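You operate a simulated robot arm through the tools that you are given. There is no shell and no other tool. Be economical: measure what you need, move in short steps, check, and stop when the job is done.

You run a simulated robot arm. Do the job below in one go: nothing can be reset, and whatever is moved stays where it is left.

Task
Put things in order on the table top. At the end: the purple beaker stands where the grey cloth stood; the grey cloth stands where the red tin (marked "BARLEY TEA") stood; the red tin is on the silver steamer basket; the silver scourer stands where the purple beaker stood; the green bottle is on the small pink plate; whatever was shut is shut again. Leave all else as you found it, and nothing knocked over.
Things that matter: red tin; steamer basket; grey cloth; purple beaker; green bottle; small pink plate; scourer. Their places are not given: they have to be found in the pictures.

Only the result counts: the job must be done as asked and must still hold three seconds after the hand-in. Knocking over, shifting, dropping, spilling or breaking anything else fails it. Flat cloth is picked up by pressing the open fingertips on it (5 to 10 N) and closing them slowly along it; thin cloth reads only 2 to 8 mm in the jaws.

Robot
A 6-joint arm with a two-finger parallel gripper, fixed in place. Base frame: the origin is at the foot of the arm, x ahead of it, y to its left, z up; the work surface is at about z = 72. Readings come in cm, rad, newtons and seconds.
With the tool pointing down near the work surface it reaches from about 22 to 62 cm from the base axis. Its first joint turns from -1.152 to 1.152 rad. Payload 2.7 kg.
The TCP is the grasp point between the finger pads, 2.3 cm short of the fingertips. In the tool frame z runs along the fingers and y along their closing line. The gripper opens to 9.4 cm. The fingers are 3.8 cm wide and 1 cm thick; the gripper's body (5.4 by 9.6 cm) begins 3.9 cm behind the TCP.
Orientation is that of the tool frame in the base frame, as [roll, pitch, yaw] about the fixed x, y, z axes, in that order (R = Rz(yaw) Ry(pitch) Rx(roll)). With the fingers straight down and closing along the base's y, the tool's x points along the base's -x, its y along +y and its z along -z.

Tools
- The arm moves only by the tool step_arm. Its arguments are lists of equal length, an entry for each row: "delta_pos": the shift along the tool's x, y, z in cm, a list of three; "rotation": the turn, a rotation vector about the tool's x, y, z in rad, a list of three; "grip": the opening, from 0 (shut) to 1 (fully open). In form: {"delta_pos": [[x, y, z], ...], "rotation": [[rx, ry, rz], ...], "grip": [grip, ...]}. A call has 1 to 8 rows; each row shifts and turns the commanded pose from where the row before left it, along the tool's axes as they then stand. Each row takes 0.2 s and may step no farther than 5 cm and 0.15 rad from the row before; otherwise, or with a gripper value out of range, the whole call is refused. A pose out of reach is approached as far as the arm can. The call stops where the force on the tool passes 40 N (or 10 N more than at its start, if that is more) or the arm is blocked; 0.2 s more then pass. The fingers move at their own pace (about 4.5 cm/s each) and stop on an object; they squeeze with about 30 N. The grip force told is the motor's: it shows also when the fingers shut on nothing. Time passes only in rows, and 0.2 s behind the last, so rows that do not move let the fingers close. The reply holds the time, the measured pose of the TCP, the force on the tool along the base axes, the opening and the grip force, in the units named above and with some noise, and new pictures: "show" is both (left out), scene, wrist or none.
- Cameras (640 x 400 px; columns grow to the right, rows downward): "scene" is fixed at [9.29, -44.93, 137.73]; the picture's right is [0.59, -0.81, 0.00], its down [-0.62, -0.45, -0.64] and it looks along [0.52, 0.38, -0.77] (base axes); focal length 285 px, centre (320, 200). "wrist" rides on the gripper at [8.6, 1.6, -7.5] in the tool frame; the picture's right is [-0.18, 0.98, 0.00], its down [-0.58, -0.11, -0.81] and it looks along [-0.79, -0.15, 0.59] (tool axes); focal length 243 px, centre (320, 200).
- pixel_to_xyz(camera, pixels): for up to 12 pixels [column, row] of the newest picture of that camera ("zoom" is the newest enlarged one), the place [x, y, z] in the base frame of the surface seen there, good to about 0.3 cm, but the place of the scene camera against the robot may be out by one fixed shift of up to 1.8 cm in any direction. It takes no simulated time.
- enlarge(camera, box): a new picture of the part [left, top, right, bottom] of that camera's present view, enlarged. It takes no simulated time.
- hand_in(): hands the job in; it is judged then, once.

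Go step by step. Measure first, check grasps and placings, and put right what went wrong. The budget is 80 turns and 170 pictures, counting those below and the enlarged ones. Unless the task says otherwise, let go and move clear before handing in, and close with one line.

The tools are called after "Request:" as a command line: name --argument value ..., lists and objects as JSON in quotes. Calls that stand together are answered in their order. step_arm: Moves the arm, as the interface text tells. Its arguments: {"type":"object","properties":{"delta_pos":{"type":"array","items":{"type":"array","items":{"type":"number"}}},"rotation":{"type":"array","items":{"type":"array","items":{"type":"number"}}},"grip":{"type":"array","items":{"type":"number"}},"show":{"type":"string","enum":["both","scene","wrist","none"]}},"required":["delta_pos","rotation","grip"]} The other tools are called the same way: pixel_to_xyz (camera, pixels) gives the place of the surface under pixels of a picture; enlarge (camera, box) takes an enlarged picture of a part of a camera's view; hand_in () hands the job in.

At the start:

```text
time: 0.0
tool_pos: [44.68, -8.01, 105.81]
ee_rot: [-3.141, 0.004, 3.141]
wrist_force: [-0.5, -0.5, 0.3]
grip_width: 9.41
gripper_force: 0.1
```

scene: 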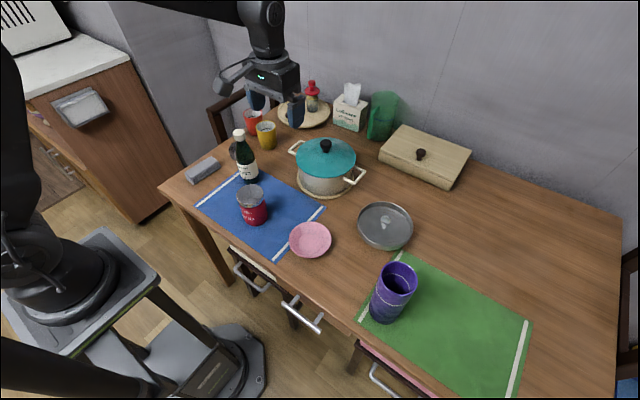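
wrist: 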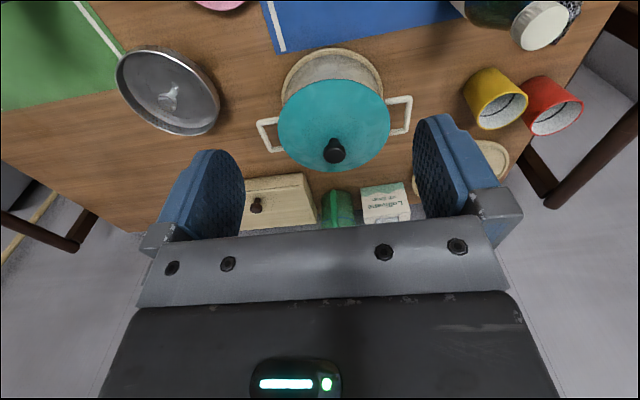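

The scene shows a red tin (252,205), purple beaker (393,292), pink plate (310,240), green bottle (245,158), a grey thing at (202,170), a round silver thing at (385,226) and a shut wooden box and pot. I enlarge to identify them.

Request:
enlarge --camera "scene" --box '[160, 70, 340, 270]'

Request:
enlarge --camera "scene" --box '[270, 60, 530, 340]'

Request:
enlarge --camera "wrist" --box '[440, 0, 640, 140]'

Request:
pixel_to_xyz --camera "scene" --pixels '[[202, 170], [248, 188], [252, 222], [310, 240], [245, 178], [239, 133], [385, 226], [398, 270], [383, 318], [325, 146], [420, 154], [238, 150]]'

```text
2.00 times, centred on (250, 170) of scene
```

zoom: 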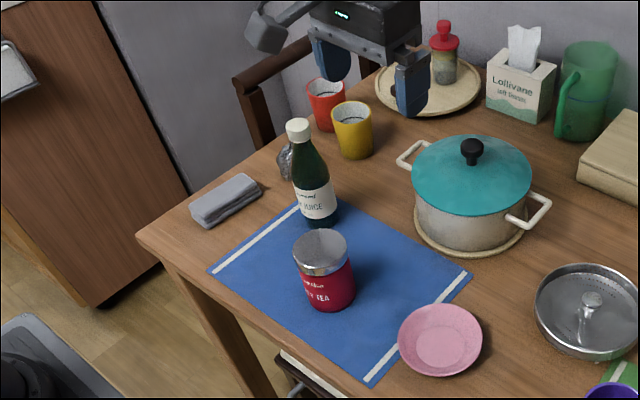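

```text
1.43 times, centred on (400, 200) of scene
```

zoom: 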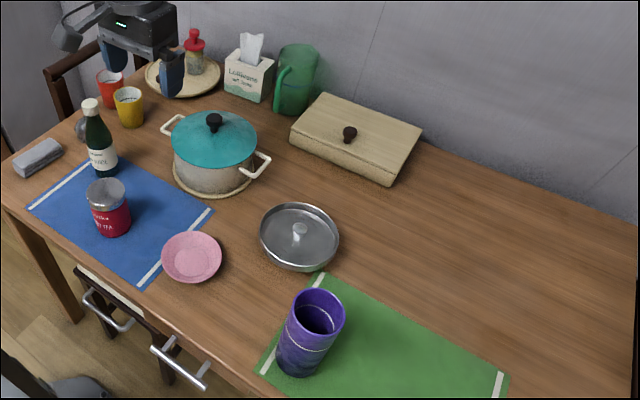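

```text
2.86 times, centred on (540, 70) of wrist
```

zoom: 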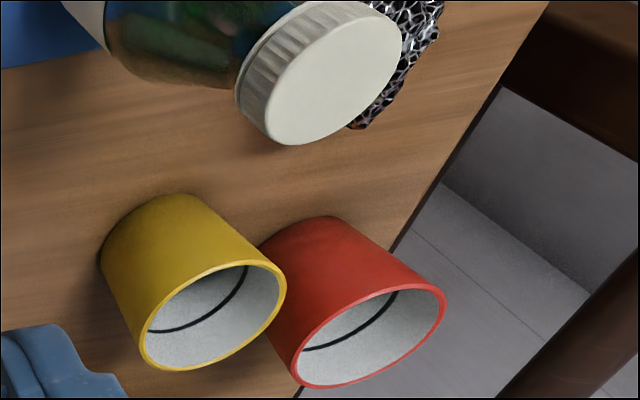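

```text
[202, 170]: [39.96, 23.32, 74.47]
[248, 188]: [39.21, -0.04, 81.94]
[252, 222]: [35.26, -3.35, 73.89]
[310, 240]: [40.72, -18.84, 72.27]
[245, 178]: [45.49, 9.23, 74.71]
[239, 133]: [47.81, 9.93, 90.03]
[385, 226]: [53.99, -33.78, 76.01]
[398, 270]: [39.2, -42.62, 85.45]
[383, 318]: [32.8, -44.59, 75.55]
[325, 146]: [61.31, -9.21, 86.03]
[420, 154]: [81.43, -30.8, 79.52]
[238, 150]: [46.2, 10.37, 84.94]
```

The round silver piece with a centre post (385,226) looks like the steamer basket, and the steel-wool scourer sits behind the bottle. I measure from the wrist view to find the scene shift and look closer at the basket.

Request:
enlarge --camera "wrist" --box '[100, 30, 240, 150]'

Request:
enlarge --camera "scene" --box '[340, 180, 430, 270]'

Request:
pixel_to_xyz --camera "wrist" --pixels '[[120, 60], [170, 95], [165, 125], [213, 120], [182, 55], [335, 150], [540, 28], [571, 30], [334, 138], [485, 90], [270, 125], [405, 105]]'

Request:
pixel_to_xyz --camera "scene" --pixels '[[325, 145], [385, 205], [412, 225], [385, 248], [360, 226], [386, 220], [270, 125], [253, 190], [295, 150], [360, 178]]'

```text
3.33 times, centred on (170, 90) of wrist
```

zoom: 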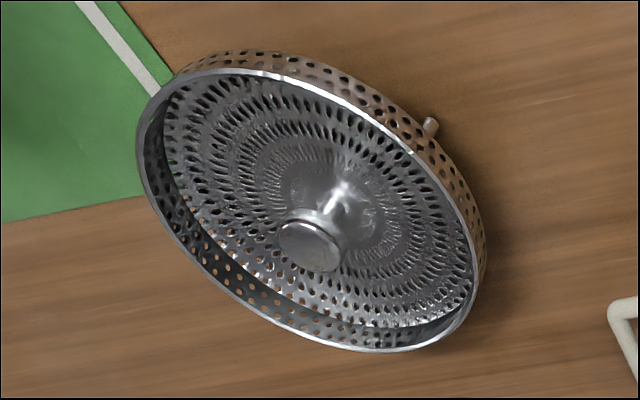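

```text
4.44 times, centred on (385, 225) of scene
```

zoom: 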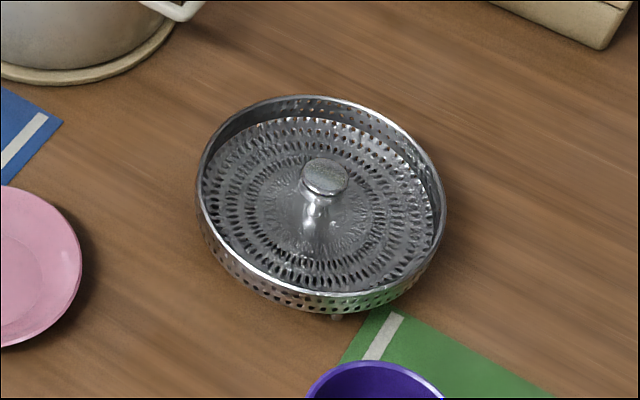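

```text
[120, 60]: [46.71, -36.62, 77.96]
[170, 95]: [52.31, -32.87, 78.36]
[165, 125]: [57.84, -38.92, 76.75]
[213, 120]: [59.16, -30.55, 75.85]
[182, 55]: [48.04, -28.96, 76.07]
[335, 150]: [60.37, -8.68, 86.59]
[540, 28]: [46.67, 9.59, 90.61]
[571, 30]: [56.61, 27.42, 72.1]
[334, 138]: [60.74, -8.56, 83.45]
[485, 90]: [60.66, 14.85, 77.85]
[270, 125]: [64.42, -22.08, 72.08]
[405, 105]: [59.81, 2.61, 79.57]
```

```text
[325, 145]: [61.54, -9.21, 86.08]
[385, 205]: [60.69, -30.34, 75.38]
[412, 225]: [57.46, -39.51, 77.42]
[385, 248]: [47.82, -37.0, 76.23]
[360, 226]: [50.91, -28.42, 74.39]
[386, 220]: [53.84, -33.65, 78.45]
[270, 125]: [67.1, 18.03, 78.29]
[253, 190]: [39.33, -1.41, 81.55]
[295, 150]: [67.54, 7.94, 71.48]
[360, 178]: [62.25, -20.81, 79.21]
```

The basket (wrist 170,90) is a perforated tray with a centre knob, centred near (53,-33.5). Scene readings are shifted by about (+1.2,-0.5,-0.5) from the wrist's. I move over for a closer look at the basket.

Request:
step_arm --delta_pos '[[0.7, -3.6, 2], [0.7, -3.6, 2], [0.7, -3.6, 2], [0.7, -3.6, 2], [0.7, -3.6, 2], [0.7, -3.6, 2], [0.5, -3.4, 1.8]]' --rotation '[[0, 0, 0], [0, 0, 0], [0, 0, 0], [0, 0, 0], [0, 0, 0], [0, 0, 0], [0, 0, 0]]' --grip '[1, 1, 1, 1, 1, 1, 1]' --show "wrist"

```text
time: 1.6
tool_pos: [40.1, -33.14, 91.98]
ee_rot: [3.141, 0.004, -3.14]
wrist_force: [-0.6, -1.0, -0.6]
grip_width: 9.42
gripper_force: 0.1
```

wrist: 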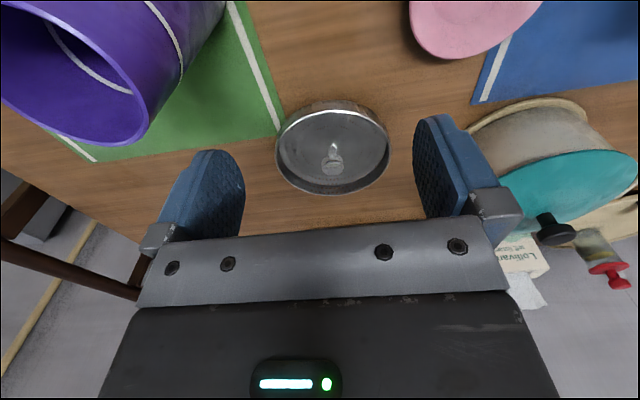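

Request:
enlarge --camera "wrist" --box '[270, 95, 400, 200]'

Request:
pixel_to_xyz --camera "wrist" --pixels '[[332, 164], [332, 170], [276, 147], [389, 147], [332, 102], [332, 193], [332, 115], [350, 170], [310, 150], [357, 145]]'

Request:
pixel_to_xyz --camera "wrist" --pixels '[[75, 140], [148, 95], [60, 50], [100, 8], [150, 40], [205, 10], [440, 50], [480, 45], [535, 5]]'

```text
3.81 times, centred on (335, 148) of wrist
```

zoom: 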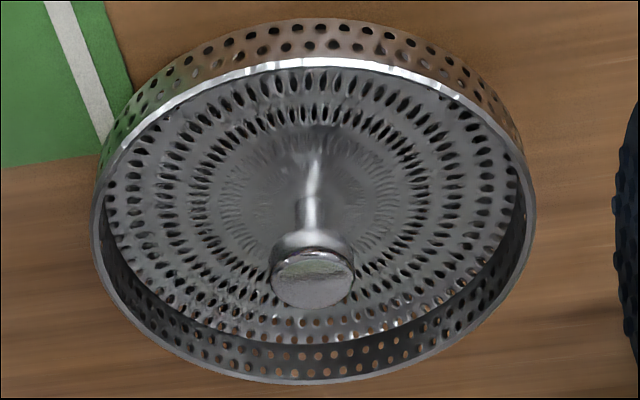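

```text
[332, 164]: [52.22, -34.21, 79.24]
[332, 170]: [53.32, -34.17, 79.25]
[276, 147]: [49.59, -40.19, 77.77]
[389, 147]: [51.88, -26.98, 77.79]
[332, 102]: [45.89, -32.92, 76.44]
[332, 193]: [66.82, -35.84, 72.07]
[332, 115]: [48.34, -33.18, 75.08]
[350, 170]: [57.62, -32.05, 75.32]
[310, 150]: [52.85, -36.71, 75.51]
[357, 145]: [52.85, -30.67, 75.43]
```

```text
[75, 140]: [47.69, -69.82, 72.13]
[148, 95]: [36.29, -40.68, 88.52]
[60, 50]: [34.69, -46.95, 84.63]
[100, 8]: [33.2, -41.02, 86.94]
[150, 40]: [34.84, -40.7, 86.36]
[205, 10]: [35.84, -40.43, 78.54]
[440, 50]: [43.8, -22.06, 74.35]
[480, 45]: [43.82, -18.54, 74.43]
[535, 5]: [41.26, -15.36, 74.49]
```

The basket knob top is at z≈79.3 and the rim at z≈77.8. I take finer points on the knob and rim.

Request:
pixel_to_xyz --camera "zoom" --pixels '[[313, 278], [280, 278], [346, 278], [313, 256], [313, 302], [300, 270], [328, 290], [95, 220], [533, 210], [320, 62], [300, 381], [430, 355]]'

Request:
step_arm --delta_pos '[[3, 4.5, -2], [3, 4.5, -2], [3, 4.5, -2], [2, 4.5, 0], [1, 4.5, 0], [0, 4.5, 0], [0, 4.5, 0]]' --rotation '[[0, 0, 0], [0, 0, 0], [0, 0, 0], [0, 0, 0], [0, 0, 0], [0, 0, 0], [0, 0, 0]]' --grip '[1, 1, 1, 1, 1, 1, 1]' --show "wrist"

```text
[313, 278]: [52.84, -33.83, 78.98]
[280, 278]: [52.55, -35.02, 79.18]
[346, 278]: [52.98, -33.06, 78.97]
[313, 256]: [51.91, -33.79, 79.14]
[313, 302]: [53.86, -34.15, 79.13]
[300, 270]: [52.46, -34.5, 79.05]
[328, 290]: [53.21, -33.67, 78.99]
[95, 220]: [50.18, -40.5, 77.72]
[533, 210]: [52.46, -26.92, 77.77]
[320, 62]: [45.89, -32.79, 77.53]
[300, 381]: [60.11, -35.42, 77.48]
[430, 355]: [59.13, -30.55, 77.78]
```

```text
refused: row 1 steps farther than a row can; nothing moved
```

Knob centre is about (52.85,-34.0,79.1). Now I move over the left part to view the tin, bottle, scourer and cloth.

Request:
step_arm --delta_pos '[[1.5, 4.65, -0.8], [1.5, 4.65, -0.8], [1.5, 4.65, -0.8], [1.5, 4.65, -0.8], [1.5, 4.65, -0.8], [1.5, 4.65, -0.8], [1.5, 4.65, -0.8], [1.5, 4.65, -0.8]]' --rotation '[[0, 0, 0], [0, 0, 0], [0, 0, 0], [0, 0, 0], [0, 0, 0], [0, 0, 0], [0, 0, 0], [0, 0, 0]]' --grip '[1, 1, 1, 1, 1, 1, 1, 1]' --show "wrist"

```text
time: 3.4
tool_pos: [27.81, 4.16, 98.6]
ee_rot: [-3.14, 0.001, 3.141]
wrist_force: [0.7, 0.8, 0.4]
grip_width: 9.42
gripper_force: 0.0
```

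wrist: 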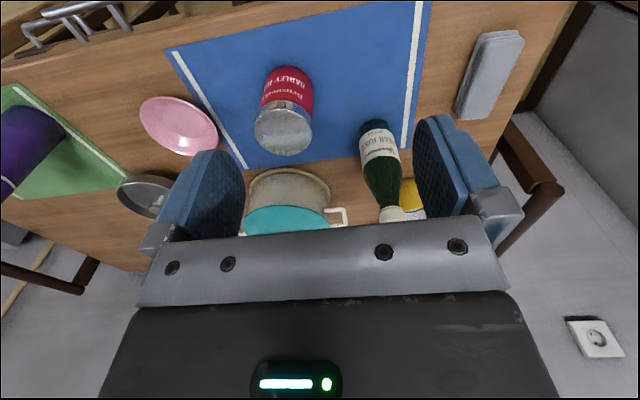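

Request:
enlarge --camera "wrist" --box '[230, 50, 430, 230]'

Request:
pixel_to_xyz --camera "zoom" --pixels '[[90, 250], [260, 250], [175, 300], [170, 175], [175, 245], [190, 60]]'

Request:
pixel_to_xyz --camera "wrist" --pixels '[[484, 32], [521, 40], [459, 108], [486, 119], [490, 75], [375, 125], [382, 155], [362, 145], [399, 145], [140, 110], [215, 145], [178, 125]]'

```text
2.22 times, centred on (330, 140) of wrist
```

zoom: 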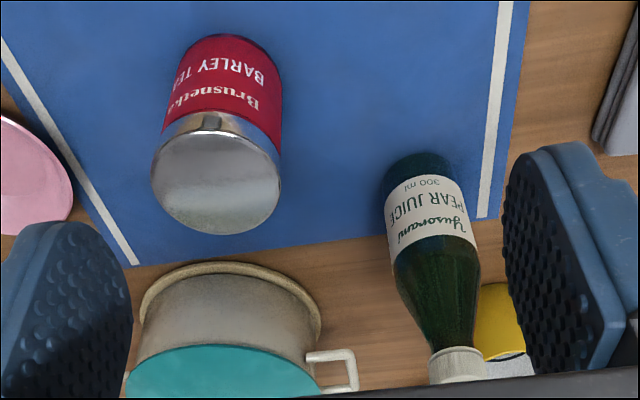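

```text
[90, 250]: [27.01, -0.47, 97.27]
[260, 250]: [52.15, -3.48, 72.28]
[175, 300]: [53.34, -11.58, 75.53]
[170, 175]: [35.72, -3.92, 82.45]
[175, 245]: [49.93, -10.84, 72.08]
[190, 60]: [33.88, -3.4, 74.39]
```

```text
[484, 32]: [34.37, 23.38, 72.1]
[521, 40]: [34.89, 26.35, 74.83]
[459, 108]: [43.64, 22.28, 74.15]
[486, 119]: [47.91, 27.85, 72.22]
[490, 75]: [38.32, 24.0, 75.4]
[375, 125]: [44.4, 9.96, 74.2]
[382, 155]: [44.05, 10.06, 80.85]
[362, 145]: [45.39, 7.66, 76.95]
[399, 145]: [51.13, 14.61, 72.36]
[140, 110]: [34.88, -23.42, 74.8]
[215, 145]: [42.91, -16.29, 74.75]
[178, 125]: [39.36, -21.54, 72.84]
```

The tin lid is seen at zoom (215,175); I measure its edges and the cloth's corners.

Request:
pixel_to_xyz --camera "zoom" --pixels '[[155, 180], [278, 188], [205, 138], [210, 230], [215, 180], [172, 125], [280, 100], [225, 38]]'

Request:
enlarge --camera "wrist" --box '[430, 10, 550, 130]'

Request:
pixel_to_xyz --camera "wrist" --pixels '[[487, 35], [520, 38], [463, 104], [488, 112], [478, 70], [505, 78], [497, 105], [380, 140], [377, 122], [365, 130]]'

```text
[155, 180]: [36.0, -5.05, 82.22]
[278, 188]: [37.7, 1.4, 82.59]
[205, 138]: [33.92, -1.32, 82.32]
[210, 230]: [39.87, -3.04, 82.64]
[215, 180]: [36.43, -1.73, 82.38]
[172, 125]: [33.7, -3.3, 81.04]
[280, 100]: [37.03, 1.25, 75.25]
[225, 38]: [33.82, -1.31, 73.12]
```

```text
3.33 times, centred on (490, 70) of wrist
```

zoom: 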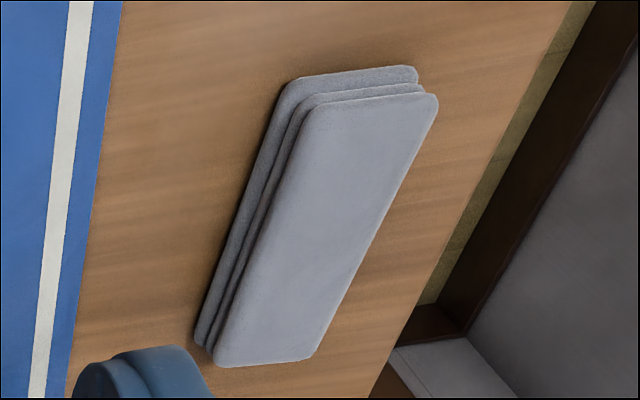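

```text
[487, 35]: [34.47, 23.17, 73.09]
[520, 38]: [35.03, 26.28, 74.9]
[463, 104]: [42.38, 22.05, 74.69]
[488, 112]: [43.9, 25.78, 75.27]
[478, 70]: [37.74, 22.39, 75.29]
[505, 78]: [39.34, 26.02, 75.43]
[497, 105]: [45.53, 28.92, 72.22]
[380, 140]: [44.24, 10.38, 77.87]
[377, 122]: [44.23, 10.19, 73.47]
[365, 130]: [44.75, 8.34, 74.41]
```

The tin's lid centre is about (36.8,-1.8), top z 82.5, diameter ~6.6; the cloth stack spans about x 34.5–44, y 22–26, top 75.3. I go above the tin and check.

Request:
pixel_to_xyz --camera "zoom" --pixels '[[322, 108], [425, 108], [220, 355], [310, 350], [325, 230], [375, 100], [265, 358], [250, 230], [390, 230]]'

Request:
step_arm --delta_pos '[[-3, -2, 1], [-3, -2, 1], [-3, -2, 1], [0, 0, 4.5], [0, 0, 4.5]]' --rotation '[[0, 0, 0], [0, 0, 0], [0, 0, 0], [0, 0, 0], [0, 0, 0]]' --grip '[1, 1, 1, 1, 1]'

```text
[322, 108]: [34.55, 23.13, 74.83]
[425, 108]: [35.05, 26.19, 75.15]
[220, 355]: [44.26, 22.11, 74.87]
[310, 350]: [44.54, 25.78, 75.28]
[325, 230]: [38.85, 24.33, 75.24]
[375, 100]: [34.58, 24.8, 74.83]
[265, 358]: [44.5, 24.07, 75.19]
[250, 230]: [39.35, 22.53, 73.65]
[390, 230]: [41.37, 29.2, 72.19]
```

```text
time: 4.6
tool_pos: [37.03, -1.85, 86.46]
ee_rot: [3.142, 0.002, -3.14]
wrist_force: [-0.5, -0.1, -0.3]
grip_width: 9.42
gripper_force: 0.1
```

scene: 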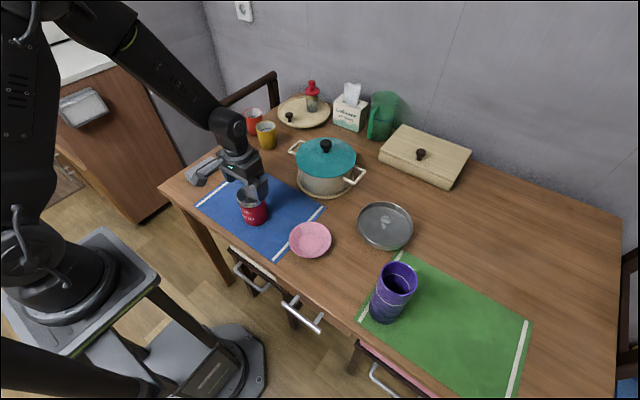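
wrist: 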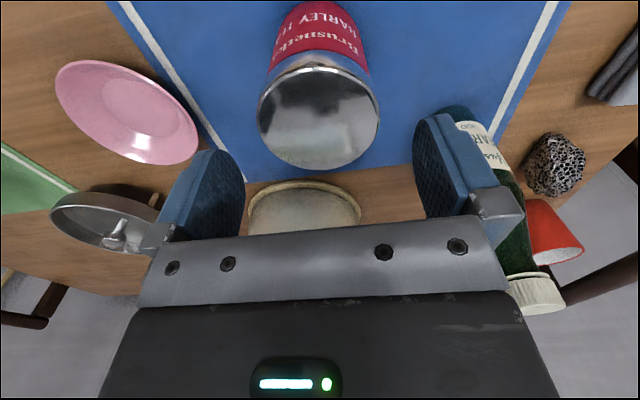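

The tin lies between the fingers; the scourer is now visible at wrist (555,165). I measure the lid again, plus scourer and plate.

Request:
pixel_to_xyz --camera "wrist" --pixels '[[261, 110], [377, 112], [318, 68], [318, 164], [318, 115], [555, 140], [530, 165], [580, 165], [555, 165], [555, 190]]'

Request:
pixel_to_xyz --camera "wrist" --pixels '[[58, 85], [197, 145], [95, 64], [140, 160], [125, 105], [142, 110], [110, 105], [185, 100], [70, 120]]'

```text
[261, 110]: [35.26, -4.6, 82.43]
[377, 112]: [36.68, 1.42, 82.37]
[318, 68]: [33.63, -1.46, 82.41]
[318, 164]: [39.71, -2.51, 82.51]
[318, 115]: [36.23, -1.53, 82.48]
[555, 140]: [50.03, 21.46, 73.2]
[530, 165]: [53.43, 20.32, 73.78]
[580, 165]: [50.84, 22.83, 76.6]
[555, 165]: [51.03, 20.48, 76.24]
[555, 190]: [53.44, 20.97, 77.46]
```

```text
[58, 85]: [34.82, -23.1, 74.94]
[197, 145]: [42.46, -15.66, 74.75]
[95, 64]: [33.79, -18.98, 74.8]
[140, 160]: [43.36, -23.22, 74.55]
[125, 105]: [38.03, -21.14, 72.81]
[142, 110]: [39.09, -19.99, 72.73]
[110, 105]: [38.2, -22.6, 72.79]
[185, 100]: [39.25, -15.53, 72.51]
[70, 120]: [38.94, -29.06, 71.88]
```

The tin centre is about (36.65,-1.75). I lower to z≈79.5 and close.

Request:
step_arm --delta_pos '[[0.35, 0.1, 2.5], [0, 0, 2.5], [0, 0, 1.9], [0, 0, 0], [0, 0, 0], [0, 0, 0], [0, 0, 0]]' --rotation '[[0, 0, 0], [0, 0, 0], [0, 0, 0], [0, 0, 0], [0, 0, 0], [0, 0, 0], [0, 0, 0]]' --grip '[1, 1, 1, 0.5, 0.5, 0.4, 0.3]' --show "wrist"

```text
time: 6.2
tool_pos: [36.65, -1.68, 79.5]
ee_rot: [-3.141, 0.003, 3.141]
wrist_force: [-0.1, -0.6, 0.6]
grip_width: 6.93
gripper_force: 30.8
```

wrist: 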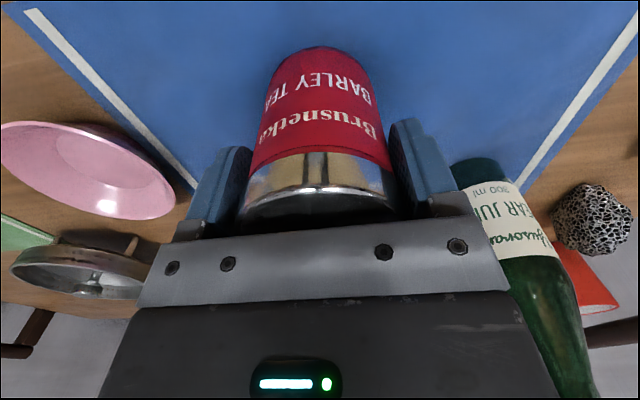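

The tin is gripped (6.93 cm, 30.8 N). I lift and carry it toward the basket.

Request:
step_arm --delta_pos '[[0, 0, -4.5], [0, 0, -4.5], [0, 0, -4.5], [-2.0, -4.0, 0], [-2.0, -4.0, 0], [-2.0, -4.0, 0], [-2.0, -4.0, 0], [-2.0, -4.0, 0]]' --rotation '[[0, 0, 0], [0, 0, 0], [0, 0, 0], [0, 0, 0], [0, 0, 0], [0, 0, 0], [0, 0, 0], [0, 0, 0]]' --grip '[0.3, 0.3, 0.3, 0.3, 0.3, 0.3, 0.3, 0.3]' --show "none"

Request:
step_arm --delta_pos '[[-2.1, -4.1, 0], [-2.1, -4.1, 0], [-2.0, -4.1, 0], [0, 0, 2.0]]' --rotation '[[0, 0, 0], [0, 0, 0], [0, 0, 0], [0, 0, 0]]' --grip '[0.3, 0.3, 0.3, 0.3]'

```text
time: 8.0
tool_pos: [46.58, -21.71, 92.98]
ee_rot: [-3.141, 0.005, -3.141]
wrist_force: [0.9, 0.5, -1.2]
grip_width: 6.96
gripper_force: 29.8
```

```text
time: 9.0
tool_pos: [52.87, -34.17, 91.05]
ee_rot: [3.141, 0.003, -3.14]
wrist_force: [-0.7, -0.9, -2.5]
grip_width: 6.92
gripper_force: 30.1
```

scene: 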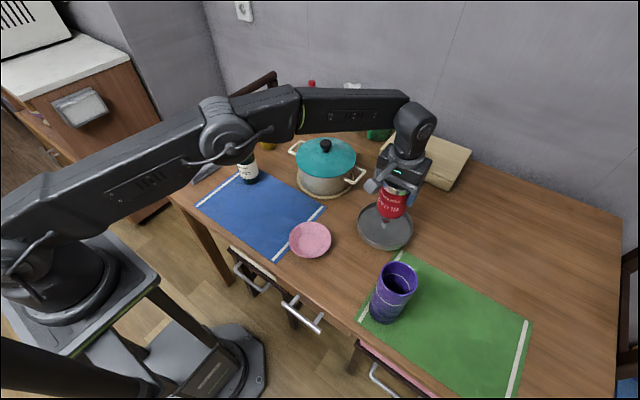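
wrist: 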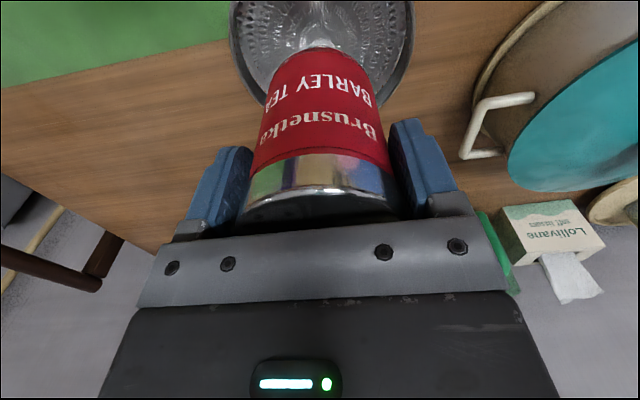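

Reach is fine. I lower the tin to just above the knob and check alignment.

Request:
step_arm --delta_pos '[[0, 0.15, 2], [0, 0, 1.7], [0, 0, 0]]' --rotation '[[0, 0, 0], [0, 0, 0], [0, 0, 0]]' --grip '[0.3, 0.3, 0.3]' --show "wrist"

Request:
enlarge --camera "scene" --box '[340, 170, 440, 260]'

```text
time: 9.8
tool_pos: [52.75, -33.97, 87.26]
ee_rot: [-3.14, 0.002, 3.141]
wrist_force: [1.1, -0.6, -3.0]
grip_width: 6.96
gripper_force: 30.0
```

wrist: 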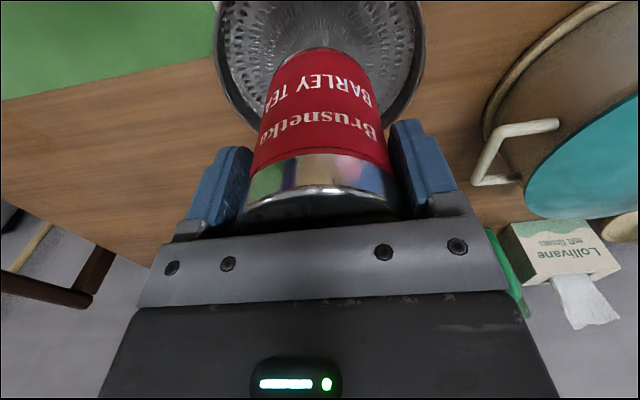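

```text
4.44 times, centred on (390, 215) of scene
```

zoom: 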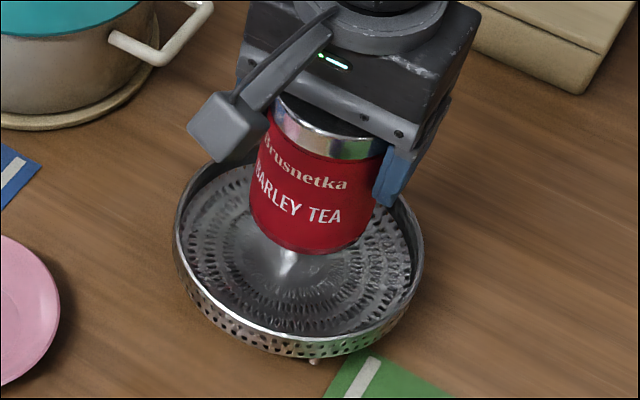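

The tin hovers roughly over the knob. I lower in small steps until contact force shows.

Request:
step_arm --delta_pos '[[0, 0, 0.4], [0, 0, 0.2], [0, 0, 0.2]]' --rotation '[[0, 0, 0], [0, 0, 0], [0, 0, 0]]' --grip '[0.3, 0.3, 0.3]' --show "none"

```text
time: 10.6
tool_pos: [52.83, -33.93, 86.56]
ee_rot: [3.14, 0.002, -3.14]
wrist_force: [-0.1, 0.5, -1.4]
grip_width: 6.98
gripper_force: 30.0
```

Request:
step_arm --delta_pos '[[0, 0, 0.15], [0, 0, 0.1], [0, 0, 0]]' --rotation '[[0, 0, 0], [0, 0, 0], [0, 0, 0]]' --grip '[0.3, 0.3, 0.3]' --show "wrist"

Request:
enlarge --camera "scene" --box '[340, 170, 440, 260]'

```text
time: 11.4
tool_pos: [52.95, -34.05, 86.41]
ee_rot: [-3.142, 0.005, -3.14]
wrist_force: [-4.3, 1.9, 12.7]
grip_width: 6.96
gripper_force: 30.0
```

wrist: 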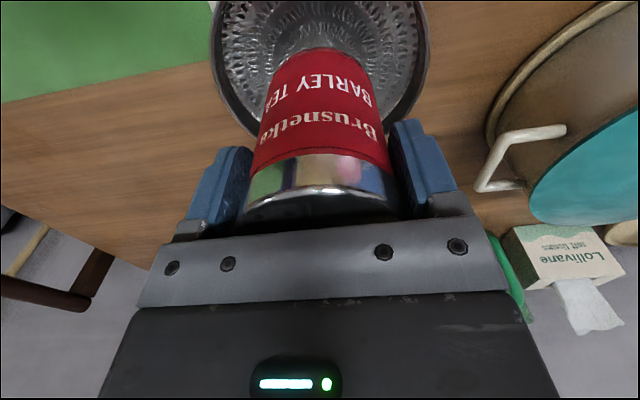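

```text
4.44 times, centred on (390, 215) of scene
```

zoom: 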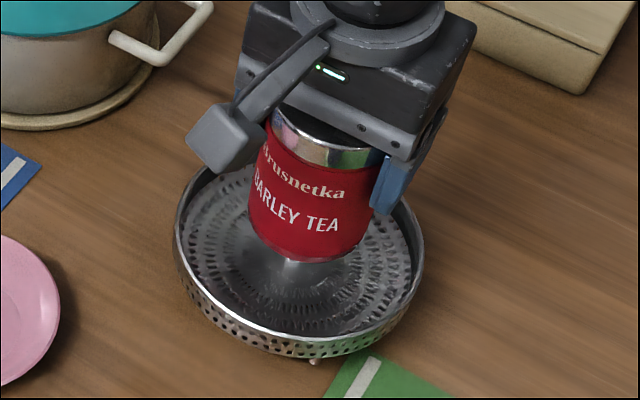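

Contact at z≈86.4 (12.7 N up), matching the knob height. I ease off slightly and open slowly.

Request:
step_arm --delta_pos '[[0, 0, -0.1], [0, 0, 0], [0, 0, 0], [0, 0, 0], [0, 0, 0]]' --rotation '[[0, 0, 0], [0, 0, 0], [0, 0, 0], [0, 0, 0], [0, 0, 0]]' --grip '[0.3, 0.73, 0.76, 0.8, 0.85]'

Request:
enlarge --camera "scene" --box '[340, 170, 440, 260]'

```text
time: 12.6
tool_pos: [52.97, -33.96, 86.41]
ee_rot: [3.141, 0.001, 3.141]
wrist_force: [0.5, -0.7, 0.5]
grip_width: 7.98
gripper_force: 0.1
```

scene: 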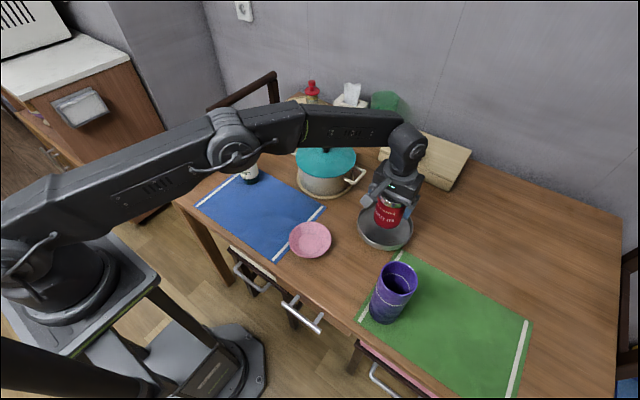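
wrist: 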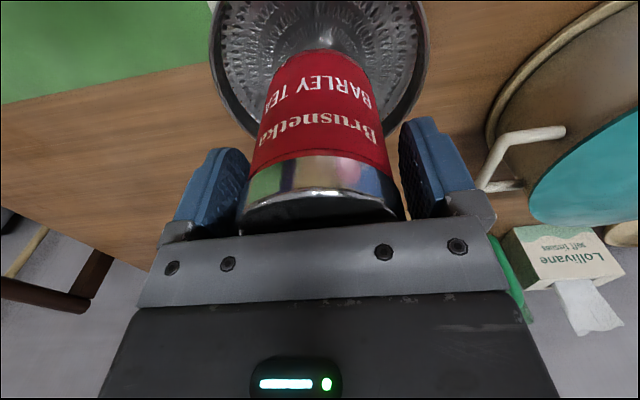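

```text
4.44 times, centred on (390, 215) of scene
```

zoom: 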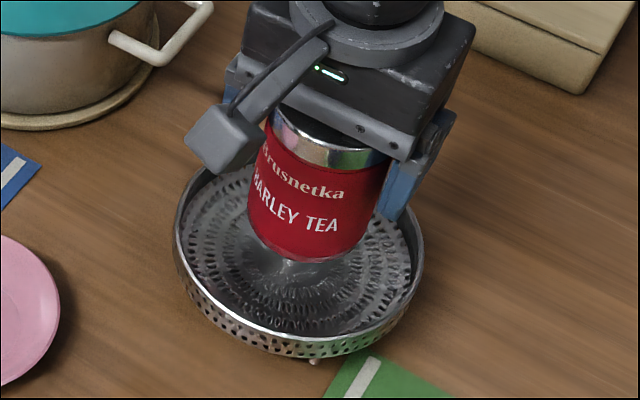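

The tin stands after release. I open fully and rise straight up, then check it.

Request:
step_arm --delta_pos '[[0, 0, 0], [0, 0, 0], [0, 0, -2], [0, 0, -3], [0, 0, -4]]' --rotation '[[0, 0, 0], [0, 0, 0], [0, 0, 0], [0, 0, 0], [0, 0, 0]]' --grip '[1, 1, 1, 1, 1]' --show "wrist"

Request:
enlarge --camera "scene" --box '[340, 170, 440, 260]'

```text
time: 13.8
tool_pos: [52.83, -33.88, 95.37]
ee_rot: [3.141, 0.001, 3.141]
wrist_force: [-0.8, -0.3, 0.4]
grip_width: 9.42
gripper_force: 0.1
```

wrist: 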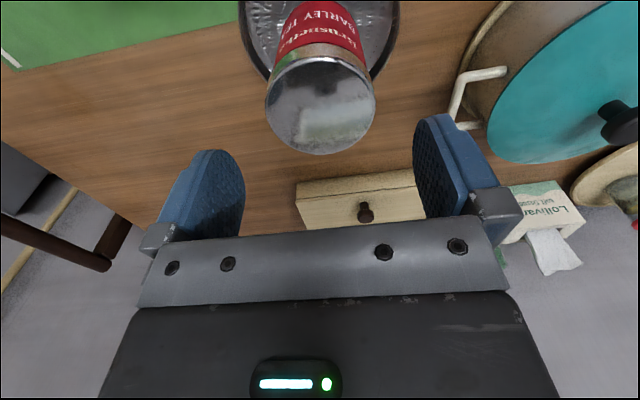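

```text
4.44 times, centred on (390, 215) of scene
```

zoom: 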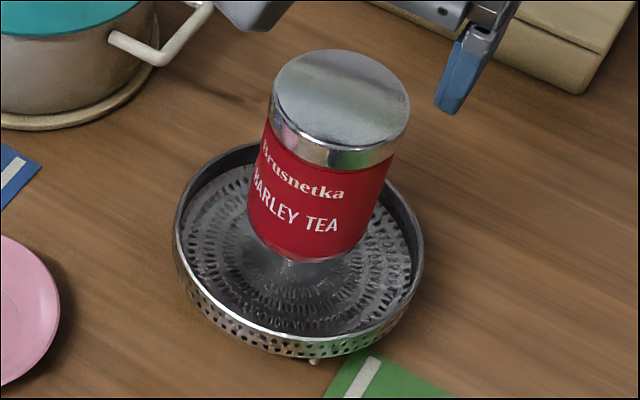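

The tin stands upright on the basket. Now I go high over the table to above the cloth at (39.6,24.3).

Request:
step_arm --delta_pos '[[0, 0, -4.5], [1.1, 4.8, 0], [1.1, 4.8, 0], [1.1, 4.8, 0], [1.1, 4.8, 0], [1.1, 4.8, 0], [1.1, 4.8, 0], [1.1, 4.8, 0]]' --rotation '[[0, 0, 0], [0, 0, 0], [0, 0, 0], [0, 0, 0], [0, 0, 0], [0, 0, 0], [0, 0, 0], [0, 0, 0]]' --grip '[1, 1, 1, 1, 1, 1, 1, 1]' --show "none"

Request:
step_arm --delta_pos '[[1.1, 4.8, 0], [1.1, 4.8, 0], [1.1, 4.8, 0], [1.1, 4.8, 0], [1.1, 4.8, 0], [0, 0.6, 5], [0, 0, 5]]' --rotation '[[0, 0, 0], [0, 0, 0], [0, 0, 0], [0, 0, 0], [0, 0, 0], [0, 0, 0.075], [0, 0, 0]]' --grip '[1, 1, 1, 1, 1, 1, 1]'

```text
time: 15.6
tool_pos: [45.25, -0.3, 99.83]
ee_rot: [3.14, 0.003, 3.141]
wrist_force: [0.0, 0.7, -0.2]
grip_width: 9.38
gripper_force: 0.0
```

```text
refused: row 6 steps farther than a row can; nothing moved
```

Request:
step_arm --delta_pos '[[1.1, 4.8, 0], [1.1, 4.8, 0], [1.1, 4.8, 0], [1.1, 4.8, 0], [1.1, 4.8, 0], [0, 0.6, 4.8], [0, 0, 5]]' --rotation '[[0, 0, 0], [0, 0, 0], [0, 0, 0], [0, 0, 0], [0, 0, 0], [0, 0, 0.075], [0, 0, 0]]' --grip '[1, 1, 1, 1, 1, 1, 1]'

```text
time: 17.2
tool_pos: [39.58, 24.21, 89.98]
ee_rot: [3.141, 0.004, 3.068]
wrist_force: [0.8, 0.2, 0.3]
grip_width: 9.37
gripper_force: 0.1
```

scene: 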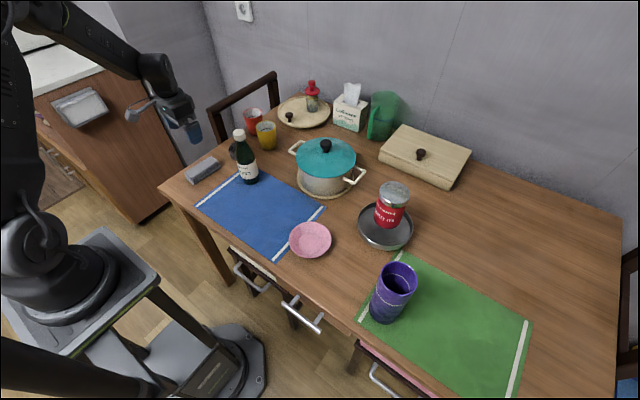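
wrist: 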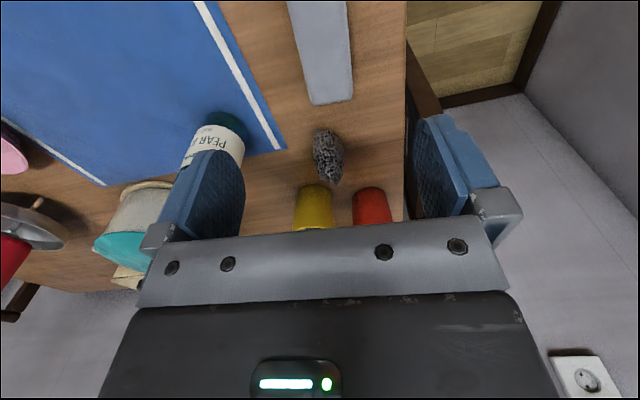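

I see the cloth's end at wrist (330,100), scourer (327,158), yellow cup (313,205), red cup (372,205). I measure them.

Request:
enlarge --camera "wrist" --box '[270, 0, 430, 230]'

Request:
pixel_to_xyz --camera "wrist" --pixels '[[312, 100], [350, 97], [296, 10], [344, 10], [327, 135], [327, 150], [316, 155], [342, 158], [333, 178], [311, 190], [370, 192], [300, 95]]'

```text
1.74 times, centred on (350, 115) of wrist
```

zoom: 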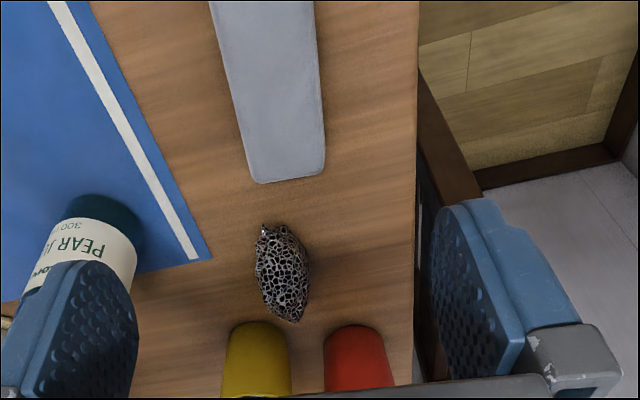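

```text
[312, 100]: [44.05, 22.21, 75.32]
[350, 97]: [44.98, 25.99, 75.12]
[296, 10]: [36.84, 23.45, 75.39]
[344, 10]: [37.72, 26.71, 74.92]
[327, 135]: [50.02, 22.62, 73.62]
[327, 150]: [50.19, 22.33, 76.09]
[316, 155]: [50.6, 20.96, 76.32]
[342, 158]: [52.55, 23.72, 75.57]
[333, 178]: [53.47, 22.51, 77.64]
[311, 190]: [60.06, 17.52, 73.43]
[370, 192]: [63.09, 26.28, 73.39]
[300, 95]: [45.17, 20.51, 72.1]
```

The cloth's yaw is about -0.12 and its centre (39.6,24.5). I align a bit more, lower to TCP z≈74.9 and close gently.

Request:
step_arm --delta_pos '[[0, 0.3, 4.5], [0, 0, 4.5], [0, 0, 4], [0, 0, 2.1], [0, 0, 0], [0, 0, 0], [0, 0, 0], [0, 0, 0]]' --rotation '[[0, 0, 0.05], [0, 0, 0], [0, 0, 0], [0, 0, 0], [0, 0, 0], [0, 0, 0], [0, 0, 0], [0, 0, 0]]' --grip '[1, 1, 1, 1, 0.7, 0.5, 0.4, 0.3]' --show "wrist"

```text
time: 19.0
tool_pos: [39.65, 24.45, 74.94]
ee_rot: [3.14, 0.002, 3.018]
wrist_force: [-0.7, 0.8, -0.1]
grip_width: 4.54
gripper_force: 29.8
```

wrist: 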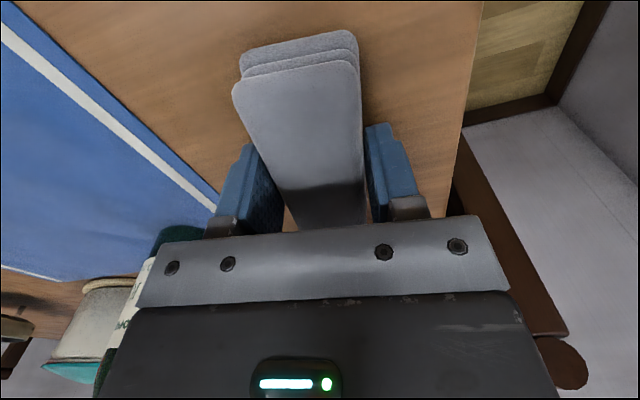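

The cloth is held (4.54 cm, 29.8 N). I lift it over the bottle's height before moving sideways.

Request:
step_arm --delta_pos '[[0, 0, -2], [0, 0, -4.8], [0, 0, -4.8], [0, 0, -4.8], [0, 0, -4.8], [0, 0, -1.8]]' --rotation '[[0, 0, 0], [0, 0, 0], [0, 0, 0], [0, 0, 0], [0, 0, 0], [0, 0, 0]]' --grip '[0.3, 0.3, 0.3, 0.3, 0.3, 0.3]'

```text
time: 20.4
tool_pos: [39.61, 24.51, 97.75]
ee_rot: [-3.142, 0.001, 3.017]
wrist_force: [0.0, -0.3, -0.5]
grip_width: 4.52
gripper_force: 30.2
```

scene: 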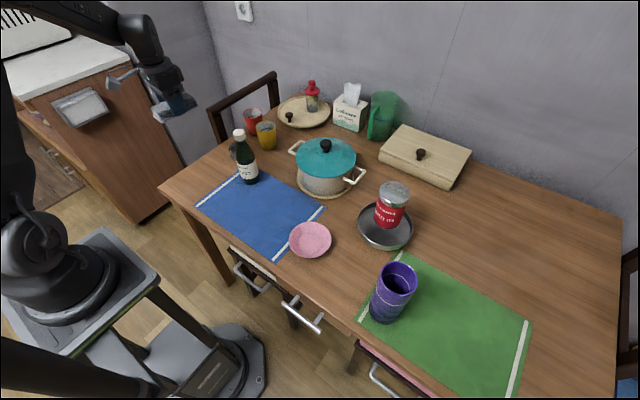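
wrist: 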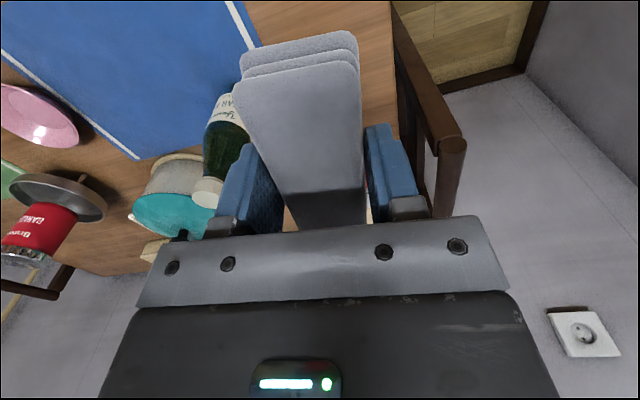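

The cloth lifted whole. I carry it over to the tin's old place and start down.

Request:
step_arm --delta_pos '[[-0.04, -4.38, 0], [-0.04, -4.38, 0], [-0.04, -4.38, 0], [-0.04, -4.38, 0], [-0.04, -4.38, 0], [-0.04, -4.38, 0], [0, 0, 4.8], [0, 0, 4.8]]' --rotation '[[0, 0, 0], [0, 0, 0], [0, 0, 0], [0, 0, 0], [0, 0, 0], [0, 0, 0], [0, 0, 0], [0, 0, 0]]' --grip '[0.3, 0.3, 0.3, 0.3, 0.3, 0.3, 0.3, 0.3]' --show "none"

Request:
step_arm --delta_pos '[[0, 0, 4.8], [0, 0, 4.8], [0, 0, 2.4], [0, 0, 0.6], [0, 0, 0]]' --rotation '[[0, 0, 0], [0, 0, 0], [0, 0, 0], [0, 0, 0], [0, 0, 0]]' --grip '[0.3, 0.3, 0.3, 0.3, 0.3]' --show "wrist"

```text
time: 22.2
tool_pos: [36.76, -1.58, 88.28]
ee_rot: [-3.14, 0.003, 3.018]
wrist_force: [-0.3, -0.2, -0.5]
grip_width: 4.55
gripper_force: 30.3
```

```text
time: 23.4
tool_pos: [36.62, -1.48, 75.7]
ee_rot: [3.141, 0.003, 3.017]
wrist_force: [-0.3, 0.6, -0.2]
grip_width: 4.55
gripper_force: 29.6
```

wrist: 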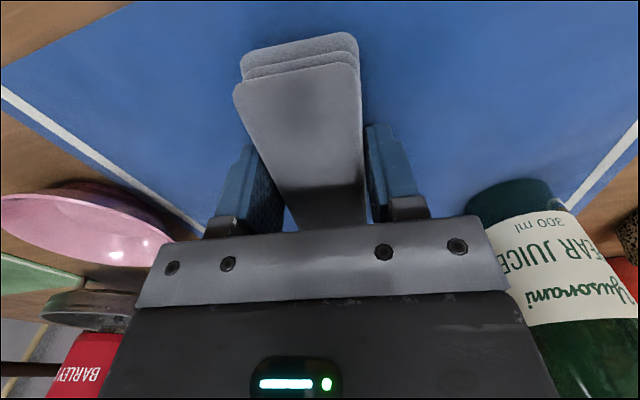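

The cloth is over its place. I lower the last bit, checking force, then release and rise.

Request:
step_arm --delta_pos '[[0, -0.15, 0.3], [0, 0, 0.3], [0, 0, 0.1]]' --rotation '[[0, 0, 0], [0, 0, 0], [0, 0, 0]]' --grip '[0.3, 0.3, 0.3]' --show "none"

Request:
step_arm --delta_pos '[[0, 0, 0], [0, 0, 0], [0, 0, 0], [0, 0, 0], [0, 0, -3], [0, 0, -4.5], [0, 0, -4.5]]' --rotation '[[0, 0, 0], [0, 0, 0], [0, 0, 0], [0, 0, 0], [0, 0, 0], [0, 0, 0], [0, 0, 0]]' --grip '[0.5, 0.7, 1, 1, 1, 1, 1]'

```text
time: 24.2
tool_pos: [36.66, -1.57, 75.07]
ee_rot: [-3.14, 0.003, 3.018]
wrist_force: [0.1, -0.4, 0.0]
grip_width: 4.55
gripper_force: 29.9
```

```text
time: 25.8
tool_pos: [36.75, -1.83, 87.03]
ee_rot: [3.141, 0.002, 3.018]
wrist_force: [0.2, 0.1, 0.8]
grip_width: 9.37
gripper_force: 0.1
```

scene: 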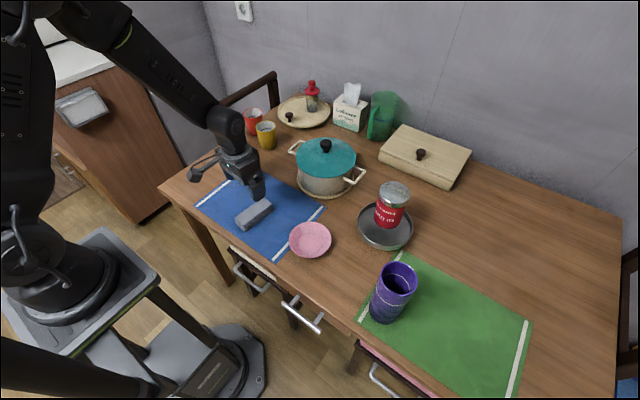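
wrist: 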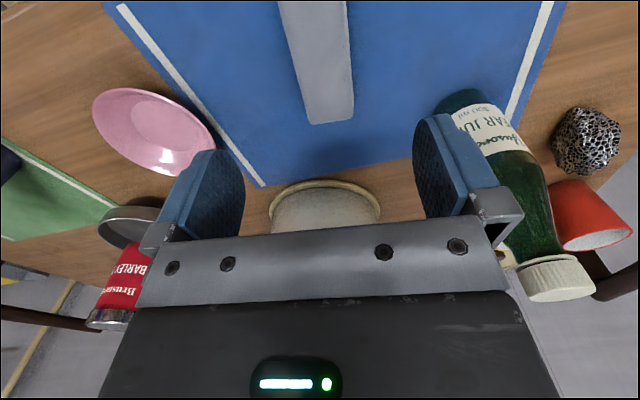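

The cloth lies in the tin's old place. Now I go to view the beaker from above.

Request:
step_arm --delta_pos '[[0.65, -4.6, -1.6], [0.65, -4.6, -1.6], [0.65, -4.6, -1.6], [0.65, -4.6, -1.6], [0.65, -4.6, -1.6], [0.65, -4.6, -1.6], [0.65, -4.6, -1.6], [0.65, -4.6, -1.6]]' --rotation '[[0, 0, 0], [0, 0, 0], [0, 0, 0], [0, 0, 0], [0, 0, 0], [0, 0, 0], [0, 0, 0], [0, 0, -0.125]]' --grip '[1, 1, 1, 1, 1, 1, 1, 1]' --show "wrist"

```text
time: 27.6
tool_pos: [26.75, -37.53, 99.73]
ee_rot: [-3.14, 0.001, -3.139]
wrist_force: [0.1, -0.1, 0.5]
grip_width: 9.39
gripper_force: 0.1
```

wrist: 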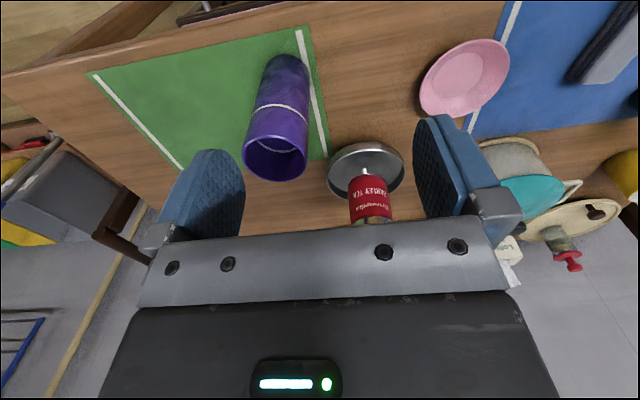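

Request:
enlarge --camera "wrist" --box '[220, 30, 350, 200]'

Request:
pixel_to_xyz --camera "wrist" --pixels '[[244, 158], [307, 155], [275, 139], [275, 180], [264, 75], [307, 75], [285, 58], [275, 165], [420, 90], [510, 60], [485, 40], [445, 115]]'

```text
2.35 times, centred on (285, 115) of wrist
```

zoom: 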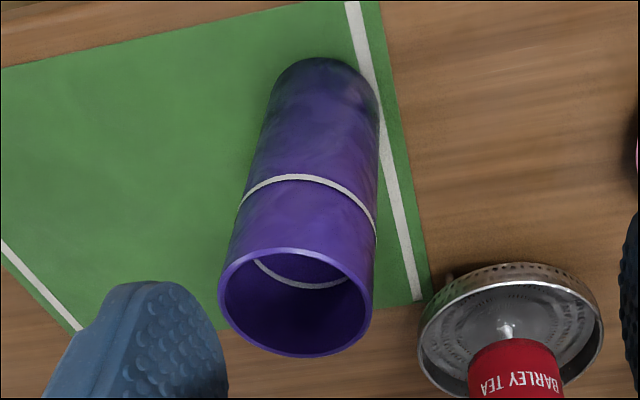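

```text
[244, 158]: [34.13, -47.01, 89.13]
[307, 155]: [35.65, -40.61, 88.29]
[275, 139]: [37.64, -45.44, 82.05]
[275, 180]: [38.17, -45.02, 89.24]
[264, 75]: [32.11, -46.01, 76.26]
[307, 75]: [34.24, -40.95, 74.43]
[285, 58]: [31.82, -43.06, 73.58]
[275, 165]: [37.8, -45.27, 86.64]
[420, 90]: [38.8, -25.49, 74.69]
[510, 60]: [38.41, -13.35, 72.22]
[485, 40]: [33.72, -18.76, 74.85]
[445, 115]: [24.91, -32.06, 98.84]
```

Request:
pixel_to_xyz --camera "zoom" --pixels '[[297, 250], [260, 256], [340, 264], [369, 300], [222, 285], [240, 335], [300, 354], [350, 340], [366, 315], [228, 265]]'

```text
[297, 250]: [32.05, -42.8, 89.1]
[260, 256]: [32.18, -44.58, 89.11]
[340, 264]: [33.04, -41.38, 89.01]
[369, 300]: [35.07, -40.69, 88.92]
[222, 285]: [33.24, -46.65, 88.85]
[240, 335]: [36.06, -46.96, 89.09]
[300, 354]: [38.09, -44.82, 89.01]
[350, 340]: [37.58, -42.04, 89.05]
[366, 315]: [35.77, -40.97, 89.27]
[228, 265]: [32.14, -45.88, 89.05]
```

The beaker rim is centred at about (35.0,-43.85), z 89.1, diameter ~6.7. I go over it, descend to z≈85.9 and close.

Request:
step_arm --delta_pos '[[-2.75, -2.1, 1.2], [-2.75, -2.1, 1.2], [-2.75, -2.12, 1.2]]' --rotation '[[0, 0, 0], [0, 0, 0], [0, 0, 0]]' --grip '[1, 1, 1]' --show "wrist"

```text
time: 28.4
tool_pos: [35.13, -43.82, 96.14]
ee_rot: [3.142, 0.001, -3.14]
wrist_force: [-0.1, 0.4, 0.6]
grip_width: 9.39
gripper_force: 0.1
```

wrist: 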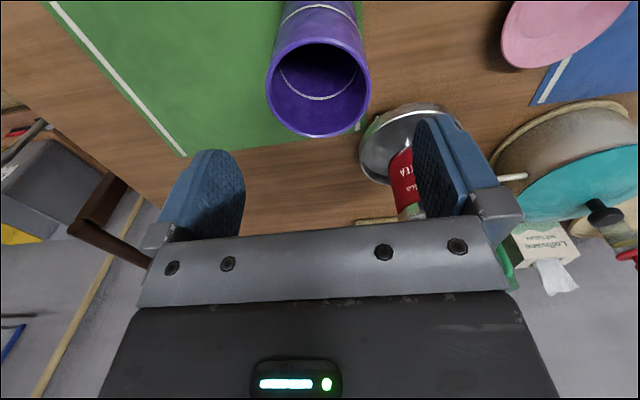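

Request:
step_arm --delta_pos '[[0.1, 0, 4.5], [0, 0, 3.5], [0, 0, 2.2], [0, 0, 0], [0, 0, 0], [0, 0, 0], [0, 0, 0]]' --rotation '[[0, 0, 0], [0, 0, 0], [0, 0, 0], [0, 0, 0], [0, 0, 0], [0, 0, 0], [0, 0, 0]]' --grip '[1, 1, 1, 0.7, 0.6, 0.5, 0.4]' --show "wrist"

```text
time: 30.0
tool_pos: [35.08, -43.91, 86.04]
ee_rot: [3.141, 0.002, -3.14]
wrist_force: [-0.5, 0.4, 0.3]
grip_width: 6.76
gripper_force: 29.7
```

wrist: 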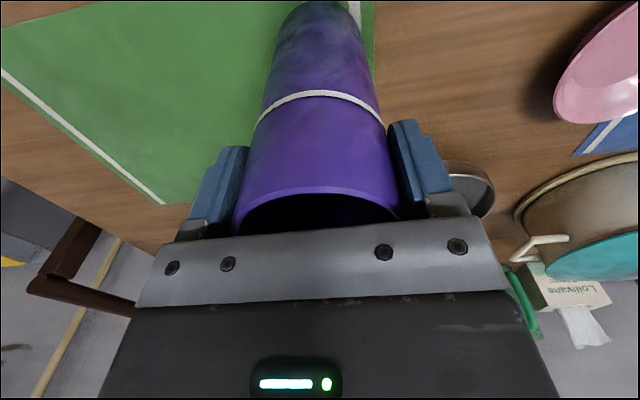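

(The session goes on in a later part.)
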